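You operate a simulated robot arm through the tools that you are given. There is no shell and no other tool. Be economical: measure what you need, move in short steps, check, and stop when the job is done.

Carry out the task below with a simulated two-armed robot. There is one attempt and no reset: what you move stays moved.

Task
Take the lens in the purple ring and leave it on the green tray. Take the Size 20 clip carton from the top of the ioniser table and put it on the grey cover there. Take the torque checker and put it on top of the carton on the bottom shelf of the rack. Put the 250 mA light module from the bottom shelf of the rack on the black coiled lead with the red clip. Put the white pad block on the yellow delivery note on the top of the cart. Put the foil pack from the top of the cart on the test station. Put the S ferrite clip from the top of the cart on the manual there. Put the small grey block on the top of the test table. Put the adapter marked "US" from the top of the side bench on top of the white small box there and the adapter labelled "UK" on the bonding station. Fetch the blue nozzle tip and stand it on the lens in the orange ring. Pick up the red brush with one hand, pass it to the other hand and put it on the red shelf mat. Any order will do. Set down upright: clip carton, light module, blue nozzle tip.

The check looks at the end state, three seconds after you hand in, the way a careful person would. Anything else that was tipped, shoved, dropped, spilled or broken makes it a failure. Lids that push on must go on centred and level and be pressed home; caps that screw on are set level and turned clockwise until they are tight.

Robot
Two 7-joint arms with two-finger parallel grippers on one trunk, on a base that drives. Base frame: it is fixed to the floor where the robot stands at the start and does not move with it; the origin is under the middle of the robot, x ahead of it, y to its left, z up; the surface under the hand at the start is at about z = 80. Readings come in cm, rad, newtons and seconds.
The left shoulder is at the start at [2, 11.3, 119.7], the right one opposite. With the tool pointing down near the work surface each hand reaches from about 18 to 60 cm from the robot's upright axis, wherever it stands, measured 20 degrees to its own side. Places, roughly: adapter [25, 100, 75]; blue nozzle tip (2x2x5 cm) [50, 30, 80]; bonding station [-210, 180, 80]; carton [-200, 450, 50]; clip carton [50, -25, 75]; coiled lead with the red clip (5x8x3 cm) [-150, 440, 40]; cover [50, -25, 75]; delivery note [-150, 650, 75]; ferrite clip [-175, 675, 75]; foil pack [-175, 650, 75]; green tray (11x19x3 cm) [-120, 200, 80]; lens in the orange ring (5x5x2 cm) [30, -50, 80]; lens in the purple ring (5x5x2 cm) [40, -20, 80]; light module [-175, 425, 50]; manual [-175, 675, 75]; red brush (2x2x15 cm) [50, 10, 90]; red shelf mat [40, 250, 30]; small box [50, 175, 75]; small grey block (4x3x2 cm) [-230, 80, 80]; test station [-140, 300, 80]; top of the test table [40, 290, 80]; torque checker [-225, 250, 75]; white pad block (6x4x3 cm) [-180, 640, 80]. Payload 1.57 kg a hand.
The tool frame of a hand sits at the grasp point between the pads (the TCP): z along the fingers, y along the line on which they close. The tips reach 3 cm beyond it. Largest opening 8 cm; finger width 1.7, thickness 1.2; the body of the gripper, 4 by 8.2 cm, starts 8 cm behind the TCP.
Orientation is that of the tool frame in the base frame, as a unit quaternion [w, x, y, z]. With the fingers straight down and closing along the base's y, the tool's x points along the base's -x, its y along +y and its z along -z.

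Tools
- The arms move only by the tool move_arm. It takes "left_motion", "right_motion" or both (then of equal length, played together; a hand with none holds still); each is a list of rows, each an object of numbers (a shift or turn left out is 0, a gripper value left out holds the last): "tx", "ty", "tz": the shift along the tool's x, y, z in units of 300 mm (1.0 is 300 mm); "ax", "ay", "az": the turn, a rotation vector about the tool's x, y, z in units of 60 degrees (1.0 is 60 degrees); "claw": the gripper command, from -1 (fully open) to 1 (shut), values between in proportion. In form: [{"tx": .., "ty": .., "tz": .., "ax": .., "ay": .., "az": .., "claw": ..}, ...]. A call has 1 to 8 rows; each row is the pose to reach, as a shift and turn from the pose commanded when the call began, along the tool's axes at that moment. A call with a number of a shift or a turn outside -1 to 1 is refused whole. A row lasts 0.2 s, in which the tool goes at most 5 cm and 0.15 rad; a call with a longer step from one row to the next is refused whole, and so is a gripper value outside its range. A pose out of reach is approached as far as the arm can. The call stops where the force on the tool passes 40 N (or 10 N more than at its start, if that is more) or the arm is blocked; 0.2 s more then pass. The fingers move at their own pace (about 4.5 cm/s each) and stop on an object; they squeeze with about 32 N. The grip force told is the motor's: it shows also when the fingers shut on nothing. Time passes only in rows, and 0.2 s behind the last, so rows that repeat a pose let the fingers close. The reply holds the time, the measured pose of the TCP, the force on the tool along the base axes, the opening and the grip force, in the units named above and with some noise, with the torque about the TCP (base axes, N m) and any sound that the robot's microphone picked up, and new pictures: "views" is both (left out), scene, wrist or none (wrist: the cameras of the hands that moved).
- Cameras (640 x 400 px; columns grow to the right, rows downward): "scene" is now at [9.78, 1.51, 132.03]; the picture's right is [0.16, -0.99, 0.00], its down [-0.57, -0.09, -0.81] and it looks along [0.80, 0.13, -0.58] (base axes); focal length 214 px, centre (320, 200). "left" rides on the left gripper at [7.2, 0.7, -12.2] in its tool frame; the picture's right is [-0.09, 1.00, 0.00], its down [-0.84, -0.08, -0.54] and it looks along [-0.54, -0.05, 0.84] (tool axes); focal length 238 px, centre (320, 200). "right" rides on the right gripper at [7.2, -0.7, -12.2] in its tool frame; the picture's right is [0.09, 1.00, 0.00], its down [-0.84, 0.08, -0.54] and it looks along [-0.54, 0.05, 0.84] (tool axes); focal length 238 px, centre (320, 200). There is no depth. A picture from a camera that has moved, and an enlarged one, comes with that camera's place and axes in the base frame and with its lens.
- lift_body(by): slides the trunk up (or, below 0, down) by that many cm; the arms and the scene camera ride with it, the base frame stays. It gives what a move gives, with no picture.
- base_move(legs): drives the robot by 1 to 6 legs, each [ahead, left, turn to the left] in cm, cm and rad, along the robot's own axes; the way and the turn of a leg run together, so that a leg with both is an arc; at most 150 cm and 3.142 rad a leg. The arms and the cameras ride along, it lands a little off, and it stops where it bumps. It gives what a move gives, and a new picture of the scene camera.
- head_to(pan, tilt): turns the head with the scene camera to pan (to the left, within 1.396 rad either way) and tilt (down, from -0.506 to 1.204), counted from straight ahead of the robot. It gives what a move gives, and a new picture of the scene camera.
- enlarge(camera, box): a new picture of the part [left, top, right, bottom] of that camera's present view, enlarged. No time passes.
- finish_job(): hands the job in; it is judged then, once.

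Go step by step. Nothing tells you exact positions but the pictures and the camera data: compare them with the known pose of the tool, close in by small moves and look again before you grip or let go. The budget is 577 turns and 360 pictures, counting those below and the enlarged ones. Unless the task says otherwise, let go and move clear before handing in, and close with one line.

The tools are called as name(argument=value, ...) on one line, values as JSON. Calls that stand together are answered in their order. move_arm: Moves the arms, as the interface text tells. Its arguments: {"type":"object","properties":{"left_motion":{"type":"array"},"right_motion":{"type":"array"},"views":{"type":"string","enum":["both","scene","wrist","none"]}},"required":[]} The other tools are called the same way: lift_body (by) slides the trunk up or down; base_move (legs) drives the base; head_to (pan, tilt) turns the head that bears the scene camera; enlarge (camera, box) takes an enlarged picture of a part of a camera's view; finish_job () hands the job in.

At the start:

```text
time_s: 0.0
left_tcp_pos: [39.71, 6.17, 112.81]
left_tool_rot: [0.0, -0.001, 1.0, -0.001]
left_force: [-1.3, 0.5, -0.2]
left_ft_torque: [0.01, 0.02, 0.02]
left_opening: 8.0
left_gripper_force: 0.0
right_tcp_pos: [35.7, -26.77, 115.48]
right_tool_rot: [0.0, 0.0, 1.0, 0.0]
right_force: [-0.2, 0.3, -0.1]
right_ft_torque: [0.01, 0.0, 0.03]
right_opening: 8.03
right_gripper_force: 0.0
trunk travel left (down, up): [-25.0, 32.0]
robot x, y, heading: [0.19, 0.45, -0.0]
head pan, tilt: [0.159, 0.62]
```

scene: 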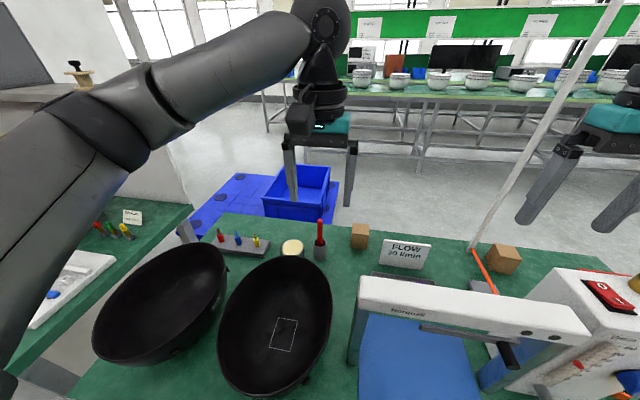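
right: 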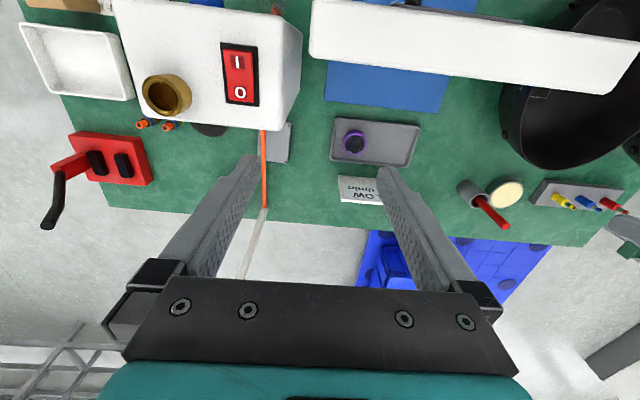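
left: 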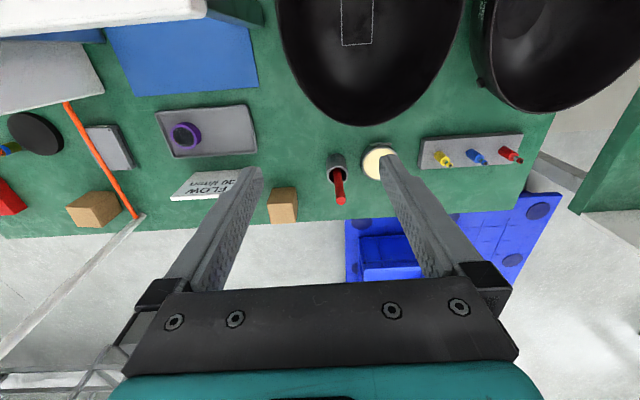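

I see the ioniser table ahead with the purple lens on a grey dish, the brush in a cup and the nozzles on a rack. I'll look around with the head before moving.

head_to(pan=-0.5, tilt=0.9)

enlarge(camera="right", box=[0, 0, 320, 200])

enlarge(camera="left", box=[0, 0, 320, 240])

```text
time_s: 1.0
left_tcp_pos: [39.64, 6.24, 112.78]
left_tool_rot: [0.0, -0.001, 1.0, -0.001]
left_force: [-0.6, 0.4, 0.2]
left_ft_torque: [0.03, 0.02, -0.04]
left_opening: 7.99
left_gripper_force: 0.1
right_tcp_pos: [35.71, -26.72, 115.61]
right_tool_rot: [0.001, 0.0, 1.0, 0.001]
right_force: [0.3, 0.4, 0.1]
right_ft_torque: [-0.02, 0.0, -0.03]
right_opening: 8.02
right_gripper_force: 0.1
trunk travel left (down, up): [-25.0, 32.0]
robot x, y, heading: [0.07, 0.19, -0.004]
head pan, tilt: [-0.499, 0.901]
camera scene: at [7.74, -3.48, 129.72], right [-0.48, -0.88, 0.0], down [-0.69, 0.37, -0.62], along [0.55, -0.3, -0.78], focal length 214 px, centre (320, 200)
```

scene: 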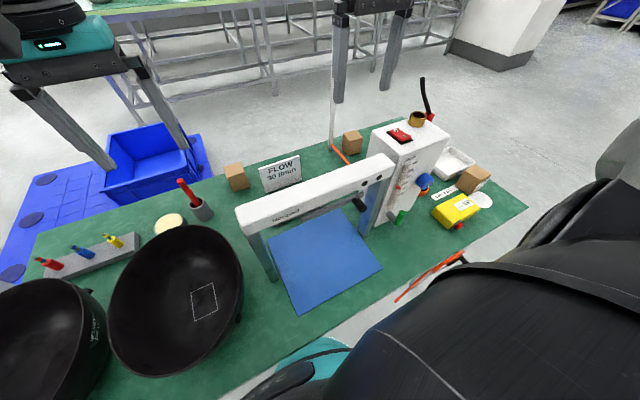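

```text
2.00 times, centred on (160, 100) of right
camera zoom: at [28.56, -27.49, 127.74], right [-0.09, 1.0, 0.0], down [0.84, 0.08, 0.54], along [0.54, 0.05, -0.84], focal length 477 px, centre (640, 400)
```

zoom: 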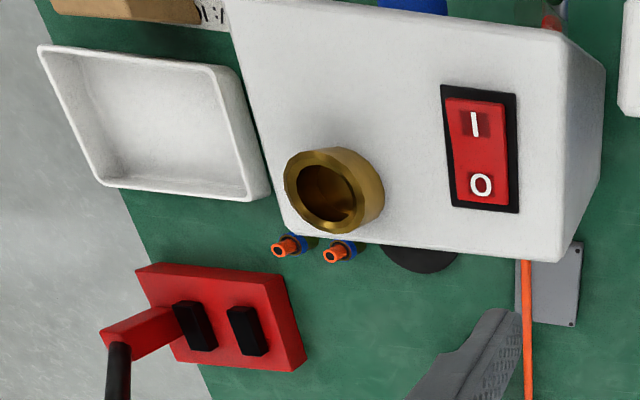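

```text
1.67 times, centred on (160, 120) of left
camera zoom: at [32.51, 6.82, 124.88], right [0.09, 1.0, 0.0], down [0.84, -0.08, 0.54], along [0.54, -0.05, -0.84], focal length 397 px, centre (587, 333)
```

zoom: 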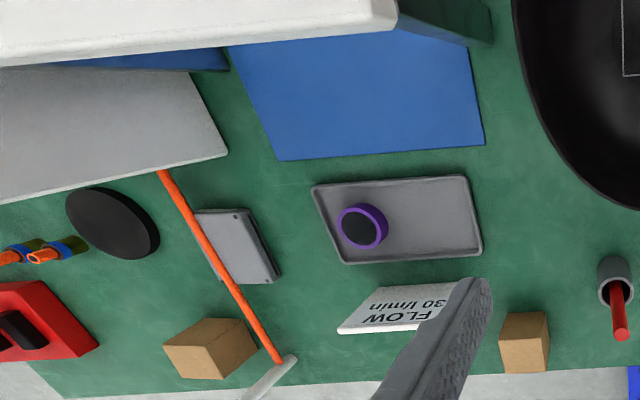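

Several small cartons and a grey flat cover are visible. I enlarge the right side of the table to find the orange lens and read the labels.

enlarge(camera="scene", box=[380, 80, 540, 280])

enlarge(camera="scene", box=[200, 110, 400, 235])

```text
2.00 times, centred on (460, 180) of scene
camera zoom: at [7.74, -3.48, 129.72], right [-0.48, -0.88, 0.0], down [-0.69, 0.37, -0.62], along [0.55, -0.3, -0.78], focal length 429 px, centre (40, 240)
```

zoom: 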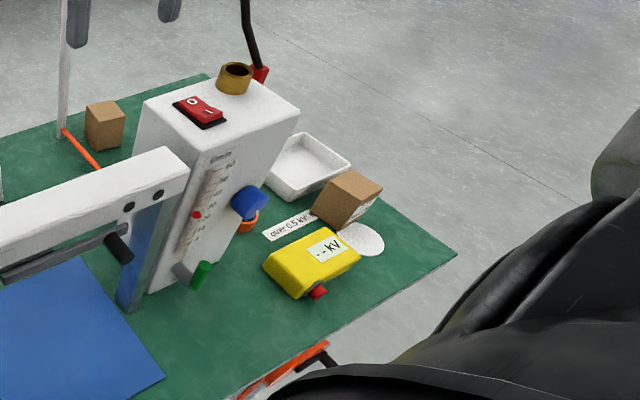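

```text
3.20 times, centred on (300, 172) of scene
camera zoom: at [7.74, -3.48, 129.72], right [-0.48, -0.88, 0.0], down [-0.69, 0.37, -0.62], along [0.55, -0.3, -0.78], focal length 686 px, centre (384, 288)
```

zoom: 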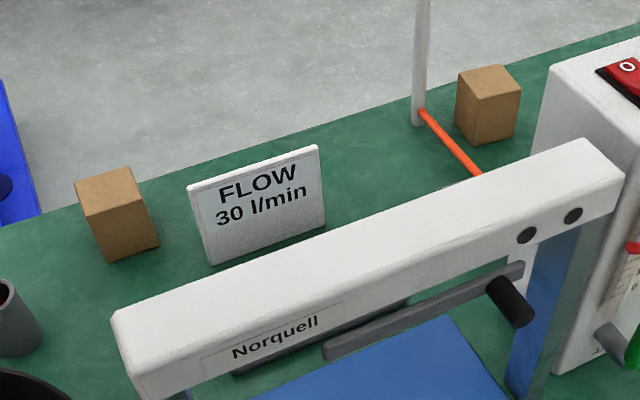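

The orange lens sits near [30, -52], beside the flowmeter's blue knob. I need to find which carton says Size 20 and where the cover is, so I enlarge the wrist views.

enlarge(camera="left", box=[60, 120, 160, 240])

enlarge(camera="left", box=[240, 130, 370, 230])

enlarge(camera="scene", box=[430, 150, 510, 210])

```text
3.33 times, centred on (110, 180) of left
camera zoom: at [32.51, 6.82, 124.88], right [0.09, 1.0, 0.0], down [0.84, -0.08, 0.54], along [0.54, -0.05, -0.84], focal length 794 px, centre (1020, 267)
```

zoom: 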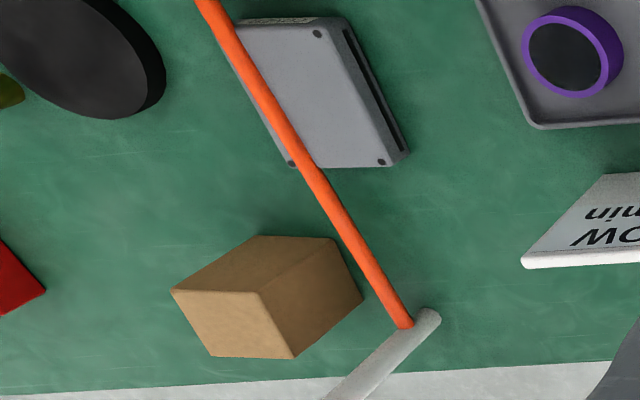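

```text
4.00 times, centred on (305, 180) of left
camera zoom: at [32.51, 6.82, 124.88], right [0.09, 1.0, 0.0], down [0.84, -0.08, 0.54], along [0.54, -0.05, -0.84], focal length 953 px, centre (380, 280)
```

zoom: 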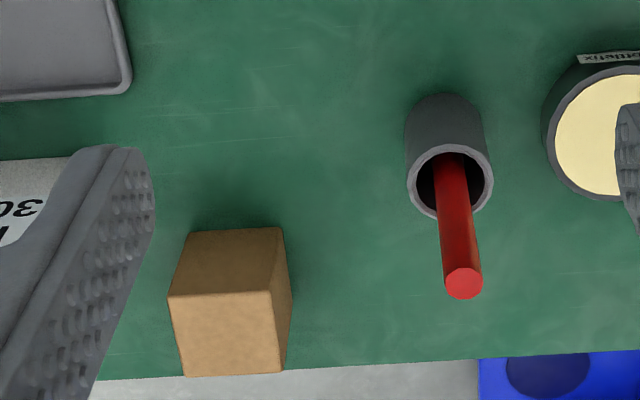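

```text
6.67 times, centred on (470, 180) of scene
camera zoom: at [7.74, -3.48, 129.72], right [-0.48, -0.88, 0.0], down [-0.69, 0.37, -0.62], along [0.55, -0.3, -0.78], focal length 1430 px, centre (-680, 333)
```

zoom: 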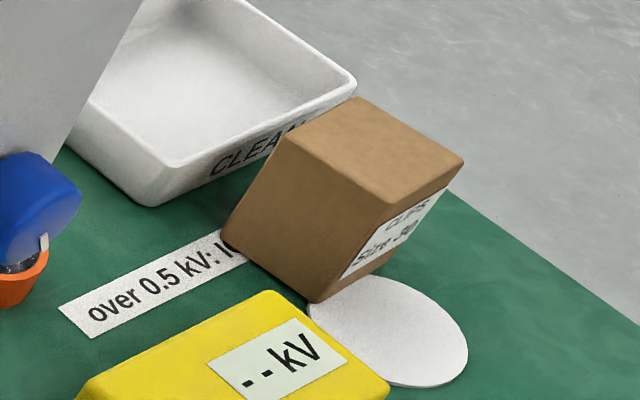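

The cartons' labels on the far faces are hidden from here. I'll back off and drive round the right end of the table to read them from behind.

base_move(legs=[[-30, 0, 0], [0, -130, 0], [120, 0, 0]])

head_to(pan=1.39, tilt=0.6)

```text
time_s: 14.9
left_tcp_pos: [128.24, -126.53, 112.78]
left_tool_rot: [0.0, 0.008, 1.0, 0.0]
left_force: [-0.7, -0.2, -1.1]
left_ft_torque: [0.03, 0.0, -0.04]
left_opening: 7.99
left_gripper_force: 0.0
right_tcp_pos: [123.64, -159.32, 115.48]
right_tool_rot: [0.0, 0.01, 1.0, 0.0]
right_force: [0.1, 1.2, 0.1]
right_ft_torque: [-0.01, 0.01, 0.0]
right_opening: 8.01
right_gripper_force: 0.1
trunk travel left (down, up): [-25.0, 32.0]
robot x, y, heading: [88.41, -132.22, -0.021]
head pan, tilt: [-0.499, 0.901]
camera scene: at [96.12, -135.5, 129.72], right [-0.5, -0.87, 0.0], down [-0.68, 0.39, -0.62], along [0.54, -0.31, -0.78], focal length 214 px, centre (320, 200)
```

scene: 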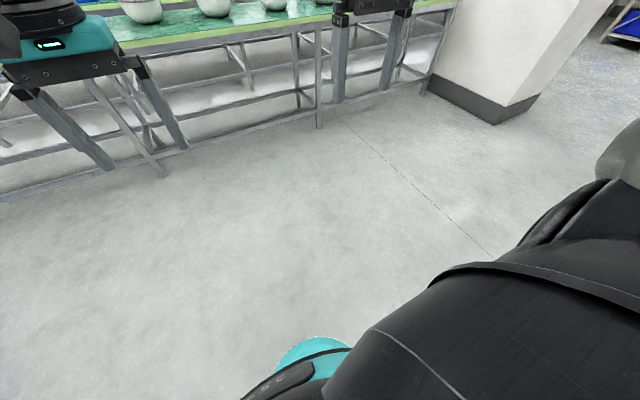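

```text
time_s: 16.7
left_tcp_pos: [128.2, -126.46, 112.8]
left_tool_rot: [0.0, 0.009, 1.0, 0.0]
left_force: [0.2, -0.2, -0.2]
left_ft_torque: [0.0, 0.03, 0.0]
left_opening: 8.0
left_gripper_force: 0.0
right_tcp_pos: [123.65, -159.33, 115.44]
right_tool_rot: [0.001, 0.01, 1.0, 0.0]
right_force: [0.6, 0.8, -0.7]
right_ft_torque: [-0.01, 0.02, 0.01]
right_opening: 7.98
right_gripper_force: 0.0
trunk travel left (down, up): [-25.0, 32.0]
robot x, y, heading: [88.61, -132.01, -0.022]
head pan, tilt: [1.389, 0.6]
camera scene: at [91.3, -123.1, 132.2], right [0.98, -0.2, 0.0], down [-0.11, -0.55, -0.83], along [0.16, 0.81, -0.56], focal length 214 px, centre (320, 200)
```

scene: 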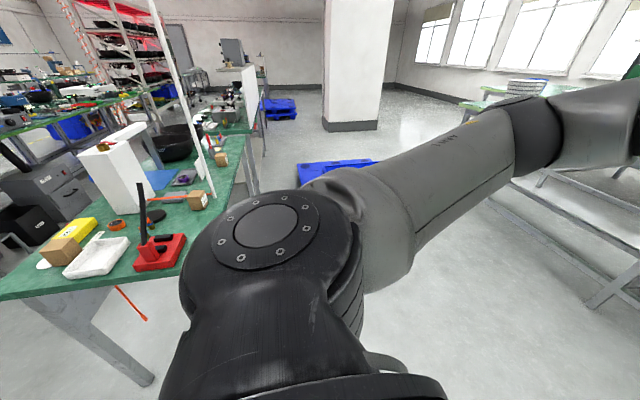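

Now I see the table from its right end. Enlarging the cartons and lens.

enlarge(camera="scene", box=[20, 120, 260, 280])

enlarge(camera="scene", box=[160, 140, 240, 220])

enlarge(camera="scene", box=[0, 0, 320, 150])

```text
2.50 times, centred on (140, 200) of scene
camera zoom: at [91.3, -123.1, 132.2], right [0.98, -0.2, 0.0], down [-0.11, -0.55, -0.83], along [0.16, 0.81, -0.56], focal length 536 px, centre (770, 200)
```

zoom: 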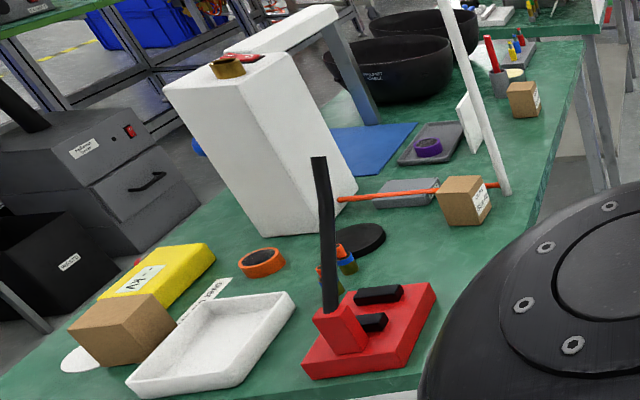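

```text
5.00 times, centred on (200, 180) of scene
camera zoom: at [91.3, -123.1, 132.2], right [0.98, -0.2, 0.0], down [-0.11, -0.55, -0.83], along [0.16, 0.81, -0.56], focal length 1072 px, centre (920, 300)
```

zoom: 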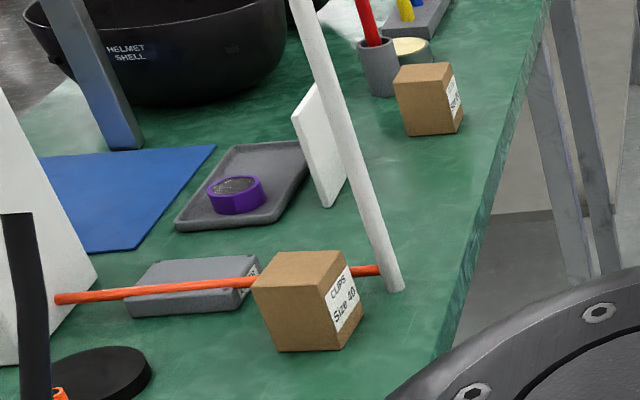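

```text
2.00 times, centred on (160, 75) of scene
camera zoom: at [91.3, -123.1, 132.2], right [0.98, -0.2, 0.0], down [-0.11, -0.55, -0.83], along [0.16, 0.81, -0.56], focal length 429 px, centre (640, 450)
```

zoom: 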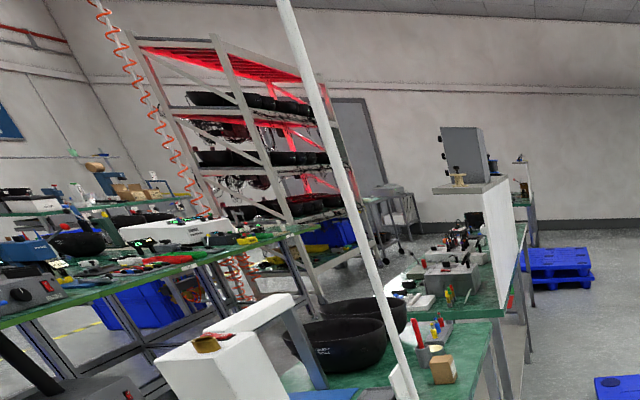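

I need finer zoom on the three labels.

enlarge(camera="scene", box=[207, 150, 227, 170])

enlarge(camera="scene", box=[180, 180, 220, 210])

enlarge(camera="scene", box=[100, 190, 180, 240])

```text
16.00 times, centred on (217, 160) of scene
camera zoom: at [91.3, -123.1, 132.2], right [0.98, -0.2, 0.0], down [-0.11, -0.55, -0.83], along [0.16, 0.81, -0.56], focal length 3432 px, centre (1968, 840)
```

zoom: 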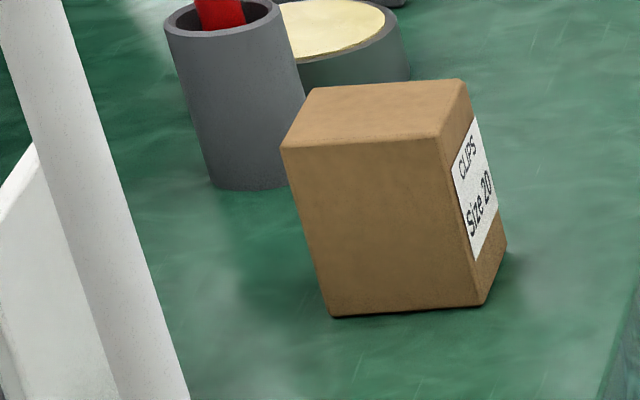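

```text
13.33 times, centred on (200, 195) of scene
camera zoom: at [91.3, -123.1, 132.2], right [0.98, -0.2, 0.0], down [-0.11, -0.55, -0.83], along [0.16, 0.81, -0.56], focal length 2860 px, centre (1920, 267)
```

zoom: 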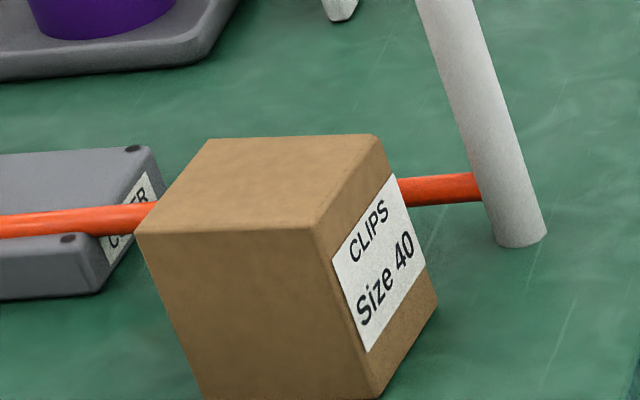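

```text
8.00 times, centred on (140, 215) of scene
camera zoom: at [91.3, -123.1, 132.2], right [0.98, -0.2, 0.0], down [-0.11, -0.55, -0.83], along [0.16, 0.81, -0.56], focal length 1716 px, centre (1760, 80)
```

zoom: 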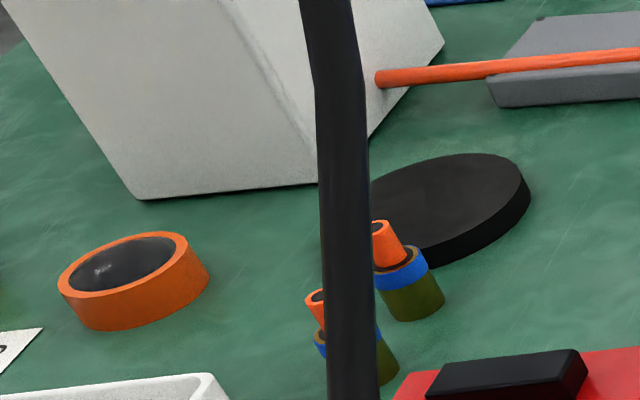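

Carton A by the brush cup is Size 20, and the labelled grey COVER lies under the orange tube at about [45, -34]. I drive back to the front of the table, standing a bit right of carton A.

base_move(legs=[[-119, 0, 0.02], [0, 112, 0], [27, 0, 0]])

head_to(pan=0.0, tilt=0.75)

```text
time_s: 29.6
left_tcp_pos: [38.25, -14.33, 112.74]
left_tool_rot: [0.0, 0.008, 1.0, 0.0]
left_force: [0.4, 0.1, 0.5]
left_ft_torque: [0.01, 0.0, -0.03]
left_opening: 7.98
left_gripper_force: 0.1
right_tcp_pos: [33.81, -47.31, 115.46]
right_tool_rot: [0.001, 0.01, 1.0, 0.0]
right_force: [0.7, 0.4, 0.5]
right_ft_torque: [0.01, 0.03, -0.01]
right_opening: 7.99
right_gripper_force: 0.2
trunk travel left (down, up): [-25.0, 32.0]
robot x, y, heading: [-1.58, -19.48, -0.021]
head pan, tilt: [1.389, 0.6]
camera scene: at [1.36, -11.06, 132.2], right [0.98, -0.2, 0.0], down [-0.11, -0.55, -0.82], along [0.16, 0.81, -0.57], focal length 214 px, centre (320, 200)
```

scene: 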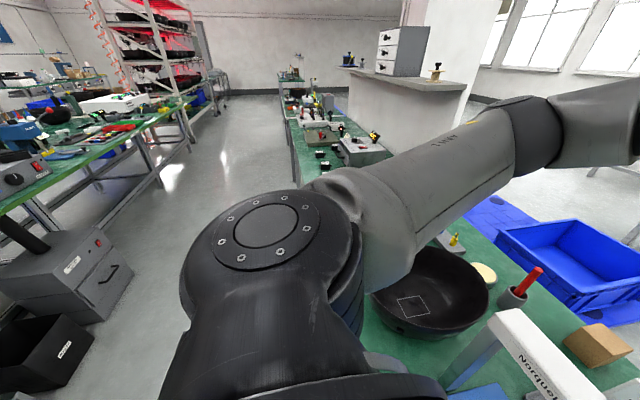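

```text
time_s: 31.1
left_tcp_pos: [38.17, -14.37, 112.75]
left_tool_rot: [0.0, 0.008, 1.0, -0.001]
left_force: [0.1, 0.8, -1.1]
left_ft_torque: [-0.01, 0.03, 0.02]
left_opening: 7.99
left_gripper_force: 0.1
right_tcp_pos: [33.64, -47.32, 115.49]
right_tool_rot: [0.001, 0.009, 1.0, 0.0]
right_force: [0.5, -0.4, 1.1]
right_ft_torque: [0.0, 0.01, 0.04]
right_opening: 8.01
right_gripper_force: 0.0
trunk travel left (down, up): [-25.0, 32.0]
robot x, y, heading: [-1.63, -19.94, -0.017]
head pan, tilt: [0.0, 0.75]
camera scene: at [7.82, -19.86, 130.91], right [-0.02, -1.0, 0.0], down [-0.68, 0.01, -0.73], along [0.73, -0.01, -0.68], focal length 214 px, centre (320, 200)
```

scene: 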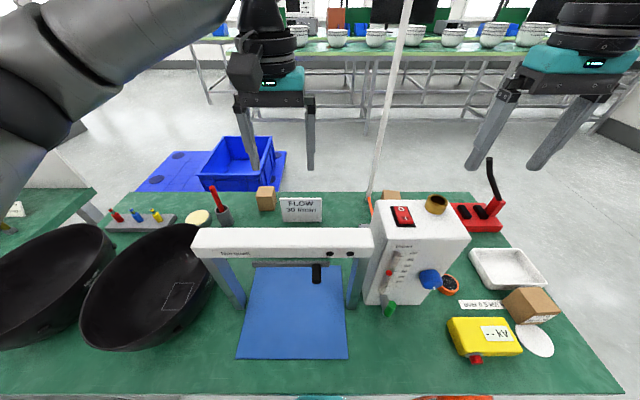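

The front view matches. I move the left hand toward carton A (about [61, -3]) to look closely.

move_arm(left_motion=[{"tx": -0.1, "ty": 0.1}, {"tx": -0.2, "ty": 0.2}, {"tx": -0.3, "ty": 0.3, "tz": 0.05}, {"tx": -0.4, "ty": 0.367, "tz": 0.15}, {"tx": -0.45, "ty": 0.367, "tz": 0.27}])

```text
time_s: 32.3
left_tcp_pos: [52.05, -3.47, 104.54]
left_tool_rot: [0.0, 0.009, 1.0, 0.0]
left_force: [-0.5, 0.0, -0.7]
left_ft_torque: [-0.02, 0.0, -0.01]
left_opening: 7.97
left_gripper_force: 0.1
right_tcp_pos: [33.73, -47.29, 115.38]
right_tool_rot: [0.0, 0.009, 1.0, 0.0]
right_force: [0.8, -0.3, -0.1]
right_ft_torque: [0.02, 0.04, 0.02]
right_opening: 8.0
right_gripper_force: 0.0
trunk travel left (down, up): [-25.0, 32.0]
robot x, y, heading: [-1.72, -19.91, -0.016]
head pan, tilt: [0.0, 0.75]
camera scene: at [7.84, -19.87, 130.91], right [-0.02, -1.0, 0.0], down [-0.68, 0.01, -0.73], along [0.73, -0.01, -0.68], focal length 214 px, centre (320, 200)
camera left: at [44.89, -2.73, 116.71], right [0.11, 0.99, 0.0], down [0.83, -0.09, 0.54], along [0.54, -0.06, -0.84], focal length 238 px, centre (320, 200)
```

scene: 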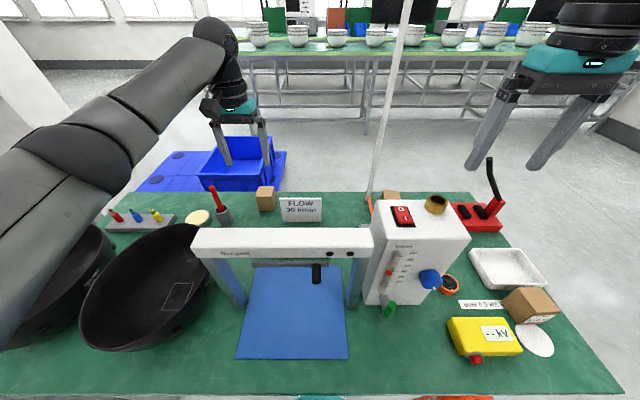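
left: 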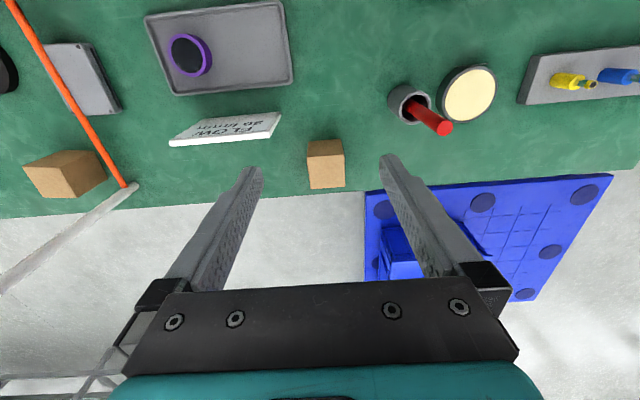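

Carton A measures about 4.5×5×7 cm centred near [59.5, -3.5]. I move over it and partly down to check reach.

move_arm(left_motion=[{"tx": -0.12}, {"tx": -0.25}, {"tx": -0.25, "tz": 0.15}, {"tx": -0.25, "tz": 0.3}, {"tx": -0.25, "tz": 0.4}], views="wrist")

```text
time_s: 33.5
left_tcp_pos: [56.71, -3.16, 93.39]
left_tool_rot: [0.001, 0.01, 1.0, 0.001]
left_force: [-0.8, -0.6, 0.1]
left_ft_torque: [0.02, -0.04, 0.0]
left_opening: 7.97
left_gripper_force: 0.1
left hand out of reach, approached as far as the arm can: row 2, 3, 4, 5
right_tcp_pos: [33.69, -47.33, 115.51]
right_tool_rot: [-0.001, 0.009, 1.0, 0.001]
right_force: [-0.7, 0.4, 0.5]
right_ft_torque: [0.01, 0.02, 0.0]
right_opening: 7.99
right_gripper_force: 0.0
trunk travel left (down, up): [-25.0, 32.0]
robot x, y, heading: [-1.59, -19.87, -0.02]
head pan, tilt: [0.0, 0.75]
camera left: at [49.57, -2.34, 105.51], right [0.11, 0.99, 0.0], down [0.83, -0.09, 0.54], along [0.54, -0.06, -0.84], focal length 238 px, centre (320, 200)
```

left: 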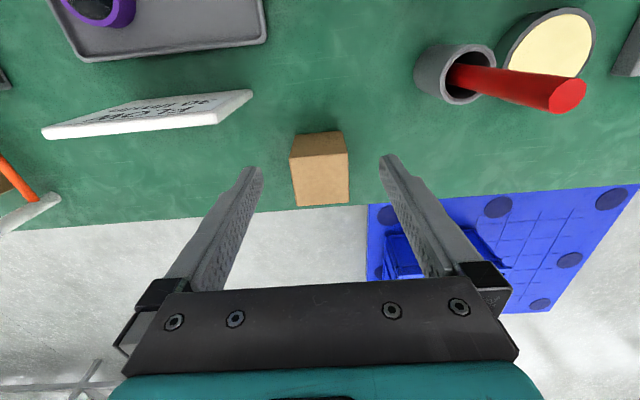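

The hand is at its reach limit with the fingers straight down, so I tilt the fingers outward about 20°.

move_arm(left_motion=[{"ay": -0.12}, {"ay": -0.24}, {"ay": -0.34}], views="wrist")

```text
time_s: 34.3
left_tcp_pos: [63.69, -3.22, 92.71]
left_tool_rot: [0.177, 0.009, 0.984, -0.002]
left_force: [1.3, -0.3, -0.3]
left_ft_torque: [0.0, 0.0, 0.0]
left_opening: 8.0
left_gripper_force: 0.0
left hand out of reach, approached as far as the arm can: row 1, 2, 3
right_tcp_pos: [33.76, -47.24, 115.41]
right_tool_rot: [0.0, 0.01, 1.0, 0.0]
right_force: [0.7, 0.0, 0.3]
right_ft_torque: [-0.01, 0.0, -0.02]
right_opening: 8.03
right_gripper_force: 0.1
trunk travel left (down, up): [-25.0, 32.0]
robot x, y, heading: [-1.68, -19.66, -0.015]
head pan, tilt: [0.0, 0.75]
camera left: at [52.76, -2.35, 101.45], right [0.1, 0.99, 0.03], down [0.59, -0.09, 0.8], along [0.8, -0.06, -0.6], focal length 238 px, centre (320, 200)
```

left: 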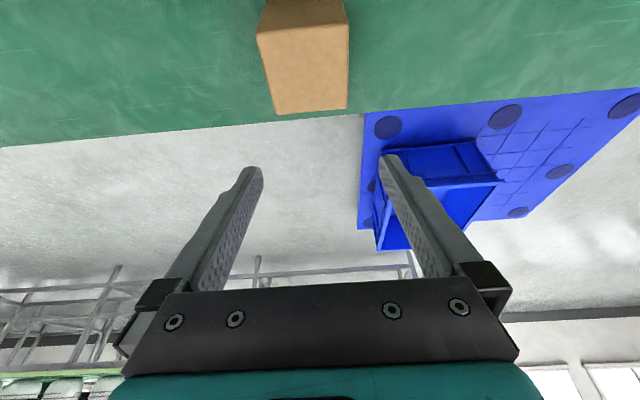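

Tilt worked and overshoots; I bring the hand back and down over the carton.

move_arm(left_motion=[{"tx": 0.08, "tz": 0.0}, {"tx": 0.15, "tz": 0.05}], views="wrist")

```text
time_s: 34.9
left_tcp_pos: [63.14, -3.13, 89.1]
left_tool_rot: [0.177, 0.009, 0.984, -0.001]
left_force: [-1.3, 0.1, 1.2]
left_ft_torque: [0.04, 0.02, 0.01]
left_opening: 7.97
left_gripper_force: 0.1
left hand out of reach, approached as far as the arm can: row 1, 2
right_tcp_pos: [33.67, -47.33, 115.49]
right_tool_rot: [0.0, 0.009, 1.0, 0.0]
right_force: [0.2, 0.3, 0.4]
right_ft_torque: [-0.01, -0.01, 0.04]
right_opening: 8.02
right_gripper_force: 0.0
trunk travel left (down, up): [-25.0, 32.0]
robot x, y, heading: [-1.67, -19.7, -0.02]
head pan, tilt: [0.0, 0.75]
camera left: at [52.16, -2.26, 97.85], right [0.1, 0.99, 0.03], down [0.59, -0.09, 0.8], along [0.8, -0.06, -0.6], focal length 238 px, centre (320, 200)
```

left: 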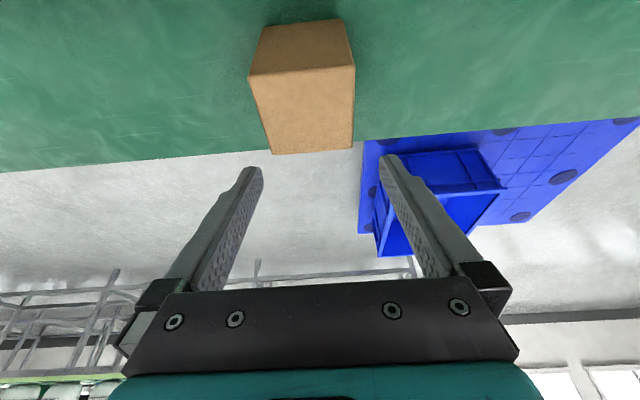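

The commanded pose is still ahead of the arm; I retract more along -x.

move_arm(left_motion=[{"tx": 0.1, "tz": -0.035}, {"tx": 0.187, "tz": -0.07}], views="wrist")

```text
time_s: 35.5
left_tcp_pos: [62.9, -3.19, 88.16]
left_tool_rot: [0.177, 0.008, 0.984, -0.001]
left_force: [-0.6, 0.1, 0.0]
left_ft_torque: [0.01, 0.0, -0.02]
left_opening: 8.0
left_gripper_force: 0.0
left hand out of reach, approached as far as the arm can: row 1, 2
right_tcp_pos: [33.63, -47.32, 115.48]
right_tool_rot: [0.001, 0.01, 1.0, 0.0]
right_force: [0.0, -0.3, 0.4]
right_ft_torque: [-0.02, -0.02, -0.03]
right_opening: 8.0
right_gripper_force: 0.0
trunk travel left (down, up): [-25.0, 32.0]
robot x, y, heading: [-1.54, -20.05, -0.017]
head pan, tilt: [0.0, 0.75]
camera left: at [51.98, -2.43, 97.07], right [0.1, 0.99, 0.03], down [0.59, -0.09, 0.8], along [0.8, -0.06, -0.6], focal length 238 px, centre (320, 200)
```

left: 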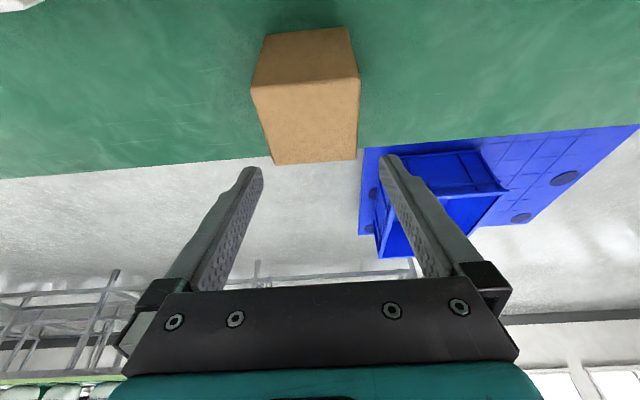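

The reading doesn't follow the command; I hold the pose a moment to see whether it settles.

move_arm(left_motion=[{"tx": 0.0}, {"tx": 0.0}, {"tx": 0.0}], views="scene")

```text
time_s: 36.3
left_tcp_pos: [62.95, -3.27, 88.17]
left_tool_rot: [0.177, 0.009, 0.984, -0.002]
left_force: [0.4, 0.1, 1.0]
left_ft_torque: [-0.02, 0.0, -0.02]
left_opening: 7.99
left_gripper_force: 0.1
right_tcp_pos: [33.74, -47.31, 115.54]
right_tool_rot: [0.0, 0.009, 1.0, 0.0]
right_force: [-0.1, -0.1, -1.1]
right_ft_torque: [-0.01, -0.03, 0.01]
right_opening: 7.99
right_gripper_force: 0.0
trunk travel left (down, up): [-25.0, 32.0]
robot x, y, heading: [-1.79, -20.08, -0.021]
head pan, tilt: [0.0, 0.75]
camera scene: at [7.81, -19.87, 130.91], right [-0.02, -1.0, 0.0], down [-0.68, 0.01, -0.73], along [0.73, -0.01, -0.68], focal length 214 px, centre (320, 200)
```

scene: 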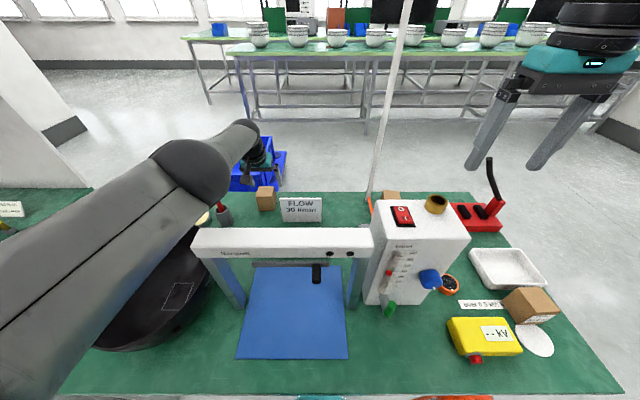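

The arm is stretched straight, hence the sluggishness. I lift and pull back to unbend the elbow.

move_arm(left_motion=[{"tx": 0.06, "tz": -0.1}, {"tx": 0.13, "tz": -0.22}, {"tx": 0.22, "tz": -0.33}, {"tx": 0.3, "tz": -0.4}], views="none")

```text
time_s: 37.3
left_tcp_pos: [63.89, -3.91, 93.92]
left_tool_rot: [0.178, 0.007, 0.984, -0.001]
left_force: [-1.0, -0.5, 0.1]
left_ft_torque: [0.01, -0.02, 0.03]
left_opening: 7.99
left_gripper_force: 0.1
left hand out of reach, approached as far as the arm can: row 1, 2, 3, 4
right_tcp_pos: [33.73, -47.33, 115.62]
right_tool_rot: [-0.001, 0.011, 1.0, 0.001]
right_force: [0.1, -0.1, -0.7]
right_ft_torque: [0.02, 0.0, 0.0]
right_opening: 7.99
right_gripper_force: 0.0
trunk travel left (down, up): [-25.0, 32.0]
robot x, y, heading: [-1.87, -20.04, -0.016]
head pan, tilt: [0.0, 0.75]
```

Still stretched. I reverse the tilt while pulling back.

move_arm(left_motion=[{"ay": 0.12, "tx": 0.1}, {"ay": 0.24, "tx": 0.2}, {"ay": 0.34, "tx": 0.3, "tz": -0.1}, {"ay": 0.34, "tx": 0.4, "tz": -0.2}, {"ay": 0.34, "tx": 0.5, "tz": -0.25}], views="none")

```text
time_s: 38.5
left_tcp_pos: [56.61, -3.79, 95.06]
left_tool_rot: [0.001, 0.009, 1.0, 0.0]
left_force: [-0.3, 0.4, 0.4]
left_ft_torque: [0.02, -0.02, 0.02]
left_opening: 7.99
left_gripper_force: 0.1
left hand out of reach, approached as far as the arm can: row 3, 4, 5
right_tcp_pos: [33.62, -47.31, 115.49]
right_tool_rot: [-0.001, 0.011, 1.0, 0.0]
right_force: [0.4, 0.2, -0.2]
right_ft_torque: [0.02, 0.0, -0.01]
right_opening: 7.99
right_gripper_force: 0.0
trunk travel left (down, up): [-25.0, 32.0]
robot x, y, heading: [-1.67, -20.02, -0.022]
head pan, tilt: [0.0, 0.75]
```

move_arm(left_motion=[{"tx": 0.1, "ty": 0.03}, {"tx": 0.2, "ty": 0.06}, {"tx": 0.3, "ty": 0.1}, {"tx": 0.4, "ty": 0.13}, {"tx": 0.5, "ty": 0.17}, {"tx": 0.6, "ty": 0.17}, {"tx": 0.6, "ty": 0.17}], views="none")

```text
time_s: 40.1
left_tcp_pos: [56.37, 2.77, 93.35]
left_tool_rot: [-0.001, 0.009, 1.0, 0.001]
left_force: [-0.1, 0.6, -0.7]
left_ft_torque: [0.01, 0.01, 0.05]
left_opening: 8.0
left_gripper_force: 0.1
left hand out of reach, approached as far as the arm can: row 1, 2, 3, 4, 5, 6, 7
right_tcp_pos: [33.55, -47.3, 115.58]
right_tool_rot: [0.0, 0.009, 1.0, 0.0]
right_force: [-0.5, -0.4, 0.0]
right_ft_torque: [0.02, -0.02, -0.01]
right_opening: 8.0
right_gripper_force: 0.1
trunk travel left (down, up): [-25.0, 32.0]
robot x, y, heading: [-1.73, -19.76, -0.017]
head pan, tilt: [0.0, 0.75]
```

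The elbow is locked straight. I command the original, known-good pose back, moving away from the brush.

move_arm(left_motion=[{"tx": 0.0, "ty": -0.1, "tz": -0.12}, {"tx": 0.1, "ty": -0.2, "tz": -0.2}, {"tx": 0.2, "ty": -0.3, "tz": -0.28}, {"tx": 0.29, "ty": -0.39, "tz": -0.37}, {"tx": 0.38, "ty": -0.48, "tz": -0.46}, {"tx": 0.47, "ty": -0.57, "tz": -0.55}, {"tx": 0.56, "ty": -0.57, "tz": -0.65}, {"tx": 0.613, "ty": -0.57, "tz": -0.65}])

```text
time_s: 41.9
left_tcp_pos: [51.82, -17.55, 115.72]
left_tool_rot: [0.0, 0.009, 1.0, 0.0]
left_force: [0.1, -0.6, 0.2]
left_ft_torque: [0.02, 0.0, -0.01]
left_opening: 7.99
left_gripper_force: 0.1
left hand out of reach, approached as far as the arm can: row 1, 2, 3, 4, 5, 6, 7, 8
right_tcp_pos: [33.75, -47.3, 115.48]
right_tool_rot: [0.0, 0.01, 1.0, 0.0]
right_force: [0.3, -0.7, -0.7]
right_ft_torque: [-0.01, -0.02, -0.03]
right_opening: 8.0
right_gripper_force: 0.0
trunk travel left (down, up): [-25.0, 32.0]
robot x, y, heading: [-1.4, -19.74, -0.022]
head pan, tilt: [0.0, 0.75]
camera scene: at [7.79, -19.9, 130.91], right [-0.02, -1.0, 0.0], down [-0.68, 0.01, -0.73], along [0.73, -0.01, -0.68], focal length 214 px, centre (320, 200)
camera left: at [44.75, -16.79, 127.76], right [0.11, 0.99, 0.0], down [0.84, -0.09, 0.54], along [0.54, -0.06, -0.84], focal length 238 px, centre (320, 200)
```

scene: 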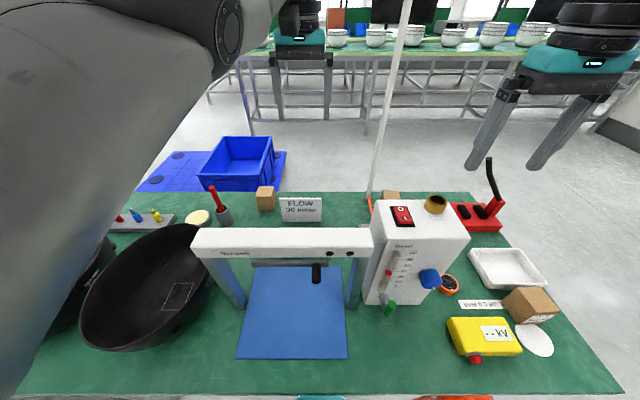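
left: 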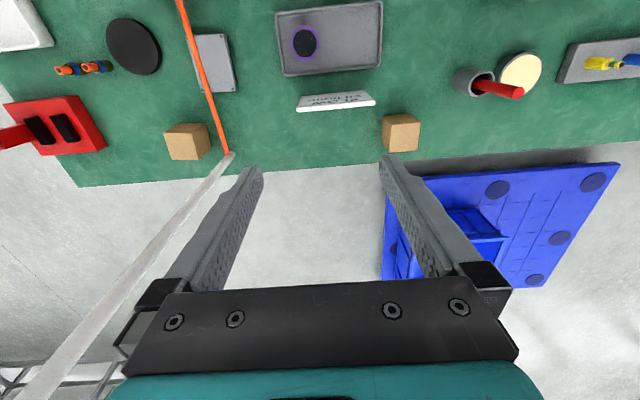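

I hold a strong inward command for longer so that the elbow can bend out.

move_arm(left_motion=[{"tx": 0.16}, {"tx": 0.32}, {"tx": 0.48}, {"tx": 0.6}, {"tx": 0.6}, {"tx": 0.6}, {"tx": 0.6}, {"tx": 0.6}], views="none")

```text
time_s: 43.7
left_tcp_pos: [48.37, -21.49, 121.17]
left_tool_rot: [0.0, 0.008, 1.0, 0.0]
left_force: [-0.7, 0.0, -0.1]
left_ft_torque: [0.03, 0.0, 0.0]
left_opening: 8.0
left_gripper_force: 0.0
left hand out of reach, approached as far as the arm can: row 1, 2, 3, 4, 5, 6, 7, 8
right_tcp_pos: [33.69, -47.28, 115.58]
right_tool_rot: [0.0, 0.009, 1.0, 0.0]
right_force: [0.1, -0.7, 0.1]
right_ft_torque: [-0.03, -0.04, -0.01]
right_opening: 7.99
right_gripper_force: 0.1
trunk travel left (down, up): [-25.0, 32.0]
robot x, y, heading: [-1.54, -19.91, -0.013]
head pan, tilt: [0.0, 0.75]
```

move_arm(left_motion=[{"tx": 0.14, "ty": 0.07}, {"tx": 0.28, "ty": 0.14}, {"tx": 0.42, "ty": 0.21}, {"tx": 0.56, "ty": 0.28}, {"tx": 0.7, "ty": 0.35}, {"tx": 0.84, "ty": 0.42}, {"tx": 0.98, "ty": 0.49}, {"tx": 1.0, "ty": 0.6}], views="scene")

```text
time_s: 45.5
left_tcp_pos: [48.21, -21.32, 121.58]
left_tool_rot: [0.0, 0.009, 1.0, -0.001]
left_force: [0.4, -0.7, 0.0]
left_ft_torque: [0.01, 0.02, 0.02]
left_opening: 7.97
left_gripper_force: 0.1
left hand out of reach, approached as far as the arm can: row 1, 2, 3, 4, 5, 6, 7, 8
right_tcp_pos: [33.71, -47.35, 115.5]
right_tool_rot: [0.0, 0.01, 1.0, 0.001]
right_force: [0.3, 0.2, -0.1]
right_ft_torque: [0.02, -0.02, 0.02]
right_opening: 8.01
right_gripper_force: 0.1
trunk travel left (down, up): [-25.0, 32.0]
robot x, y, heading: [-1.51, -19.89, -0.019]
head pan, tilt: [0.0, 0.75]
camera scene: at [7.81, -19.87, 130.91], right [-0.02, -1.0, 0.0], down [-0.68, 0.01, -0.73], along [0.73, -0.01, -0.68], focal length 214 px, centre (320, 200)
```

scene: 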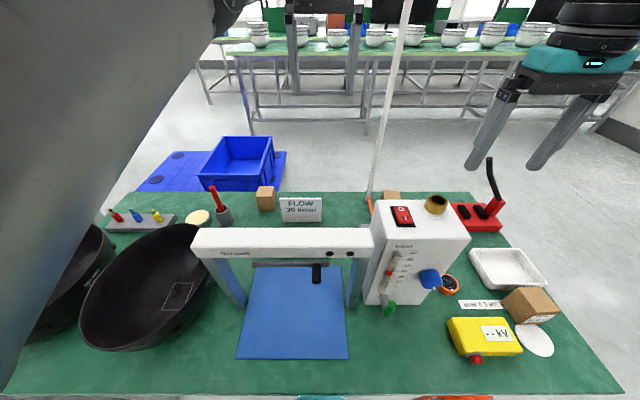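

The left arm still sticks. I try turning the wrist about its own axis while pulling in and up.

move_arm(left_motion=[{"az": 0.14, "tx": 0.1}, {"az": 0.28, "tx": 0.2}, {"az": 0.42, "tx": 0.3}, {"az": 0.56, "tx": 0.4}, {"az": 0.7, "tx": 0.5}, {"az": 0.84, "tx": 0.5}, {"az": 0.84, "tx": 0.5}, {"az": 0.84, "tx": 0.5}], views="none")

```text
time_s: 47.3
left_tcp_pos: [32.43, -21.29, 121.92]
left_tool_rot: [0.0, 0.434, 0.901, 0.0]
left_force: [0.6, 0.1, 0.6]
left_ft_torque: [-0.02, 0.0, 0.01]
left_opening: 7.98
left_gripper_force: 0.1
left hand out of reach, approached as far as the arm can: row 1, 2
right_tcp_pos: [33.58, -47.33, 115.6]
right_tool_rot: [0.0, 0.01, 1.0, 0.0]
right_force: [-0.5, -0.7, -0.6]
right_ft_torque: [0.0, 0.01, -0.02]
right_opening: 8.01
right_gripper_force: 0.1
trunk travel left (down, up): [-25.0, 32.0]
robot x, y, heading: [-1.44, -19.71, -0.023]
head pan, tilt: [0.0, 0.75]
```

Unlocked. I return the left hand to the start pose.

move_arm(left_motion=[{"az": -0.12, "tx": 0.05, "ty": 0.06, "tz": 0.0}, {"az": -0.24, "tx": 0.1, "ty": 0.12, "tz": 0.05}, {"az": -0.36, "tx": 0.15, "ty": 0.18, "tz": 0.1}, {"az": -0.48, "tx": 0.2, "ty": 0.25, "tz": 0.15}, {"az": -0.6, "tx": 0.25, "ty": 0.32, "tz": 0.2}, {"az": -0.72, "tx": 0.3, "ty": 0.37, "tz": 0.26}, {"az": -0.84, "tx": 0.34, "ty": 0.42, "tz": 0.33}], views="scene")

```text
time_s: 48.9
left_tcp_pos: [35.74, -5.29, 111.7]
left_tool_rot: [0.001, 0.007, 1.0, 0.0]
left_force: [-0.4, 0.4, 0.0]
left_ft_torque: [0.0, 0.01, 0.0]
left_opening: 7.98
left_gripper_force: 0.0
right_tcp_pos: [33.59, -47.23, 115.45]
right_tool_rot: [0.0, 0.009, 1.0, 0.0]
right_force: [0.1, 0.2, 0.4]
right_ft_torque: [0.0, 0.0, 0.03]
right_opening: 8.0
right_gripper_force: 0.0
trunk travel left (down, up): [-25.0, 32.0]
robot x, y, heading: [-1.86, -19.86, -0.016]
head pan, tilt: [0.0, 0.75]
camera scene: at [7.82, -19.83, 130.91], right [-0.02, -1.0, 0.0], down [-0.68, 0.01, -0.73], along [0.73, -0.01, -0.68], focal length 214 px, centre (320, 200)
```

scene: 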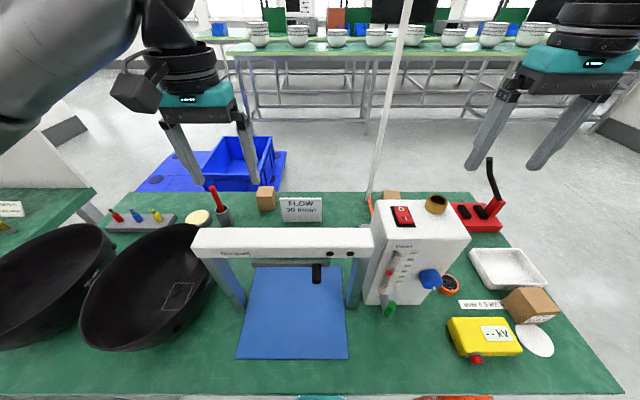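

Recovered. This time I tilt the fingers outward first, at a comfortable pose, then go out over carton A.

move_arm(left_motion=[{"ay": -0.12, "tx": -0.13}, {"ay": -0.24, "tx": -0.27, "ty": 0.03}, {"ay": -0.34, "tx": -0.4, "ty": 0.06}, {"ay": -0.34, "tx": -0.53, "ty": 0.06, "tz": 0.08}, {"ay": -0.34, "tx": -0.66, "ty": 0.06, "tz": 0.16}, {"ay": -0.34, "tx": -0.76, "ty": 0.06, "tz": 0.27}, {"ay": -0.34, "tx": -0.76, "ty": 0.06, "tz": 0.42}], views="wrist")

```text
time_s: 50.5
left_tcp_pos: [58.58, -3.97, 99.0]
left_tool_rot: [0.178, 0.008, 0.984, -0.001]
left_force: [-0.9, 0.0, -0.4]
left_ft_torque: [0.0, 0.01, 0.01]
left_opening: 7.98
left_gripper_force: 0.1
right_tcp_pos: [33.66, -47.24, 115.4]
right_tool_rot: [0.0, 0.009, 1.0, 0.0]
right_force: [0.0, 0.5, -0.3]
right_ft_torque: [-0.03, -0.01, -0.02]
right_opening: 7.99
right_gripper_force: 0.1
trunk travel left (down, up): [-25.0, 32.0]
robot x, y, heading: [-1.28, -19.95, -0.015]
head pan, tilt: [0.0, 0.75]
camera left: at [47.66, -3.11, 107.89], right [0.1, 0.99, 0.03], down [0.59, -0.09, 0.8], along [0.8, -0.06, -0.6], focal length 238 px, centre (320, 200)
```

left: 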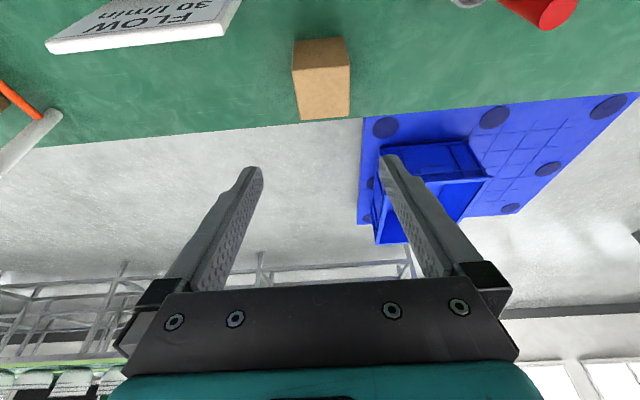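

Good, tilted and in reach. I descend around the carton.

move_arm(left_motion=[{"tx": 0.03, "ty": 0.02, "tz": 0.12}, {"tx": 0.06, "ty": 0.02, "tz": 0.25}, {"tx": 0.09, "ty": 0.02, "tz": 0.36}, {"tx": 0.119, "ty": 0.02, "tz": 0.453}], views="wrist")

```text
time_s: 51.5
left_tcp_pos: [60.4, -1.91, 86.88]
left_tool_rot: [0.191, 0.001, 0.982, -0.003]
left_force: [0.4, -0.4, -0.1]
left_ft_torque: [-0.06, 0.0, -0.03]
left_opening: 8.01
left_gripper_force: 0.0
right_tcp_pos: [33.53, -46.53, 115.97]
right_tool_rot: [0.002, 0.008, 1.0, -0.003]
right_force: [-0.7, 0.5, -0.1]
right_ft_torque: [-0.01, -0.02, 0.01]
right_opening: 8.02
right_gripper_force: 0.1
trunk travel left (down, up): [-25.0, 32.0]
robot x, y, heading: [-1.73, -19.78, -0.015]
head pan, tilt: [0.0, 0.75]
camera left: at [49.29, -1.21, 95.4], right [0.09, 1.0, 0.03], down [0.57, -0.07, 0.82], along [0.82, -0.06, -0.58], focal length 238 px, centre (320, 200)
```

left: 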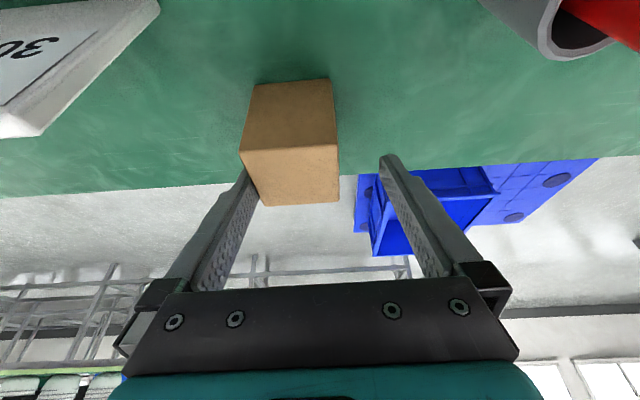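

The pose is deflected, and the right hand shifted too, so the left arm may be touching something. I back up a bit and look.

move_arm(left_motion=[{"tx": -0.03, "tz": -0.09}, {"tx": -0.06, "tz": -0.2}], views="scene")

```text
time_s: 52.1
left_tcp_pos: [59.56, -3.52, 91.43]
left_tool_rot: [0.176, 0.009, 0.984, -0.002]
left_force: [0.7, 0.5, -0.7]
left_ft_torque: [0.02, -0.02, 0.0]
left_opening: 8.01
left_gripper_force: 0.0
right_tcp_pos: [33.68, -47.18, 115.46]
right_tool_rot: [0.0, 0.01, 1.0, -0.002]
right_force: [0.1, 0.2, -0.1]
right_ft_torque: [-0.02, -0.01, 0.02]
right_opening: 8.0
right_gripper_force: 0.1
trunk travel left (down, up): [-25.0, 32.0]
robot x, y, heading: [-1.57, -19.68, -0.018]
head pan, tilt: [0.0, 0.75]
camera scene: at [7.77, -19.69, 130.86], right [-0.02, -1.0, 0.0], down [-0.68, 0.01, -0.73], along [0.73, -0.02, -0.68], focal length 214 px, centre (320, 200)
```

scene: 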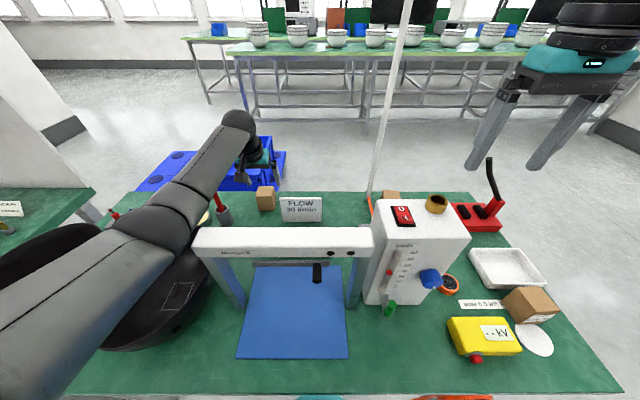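

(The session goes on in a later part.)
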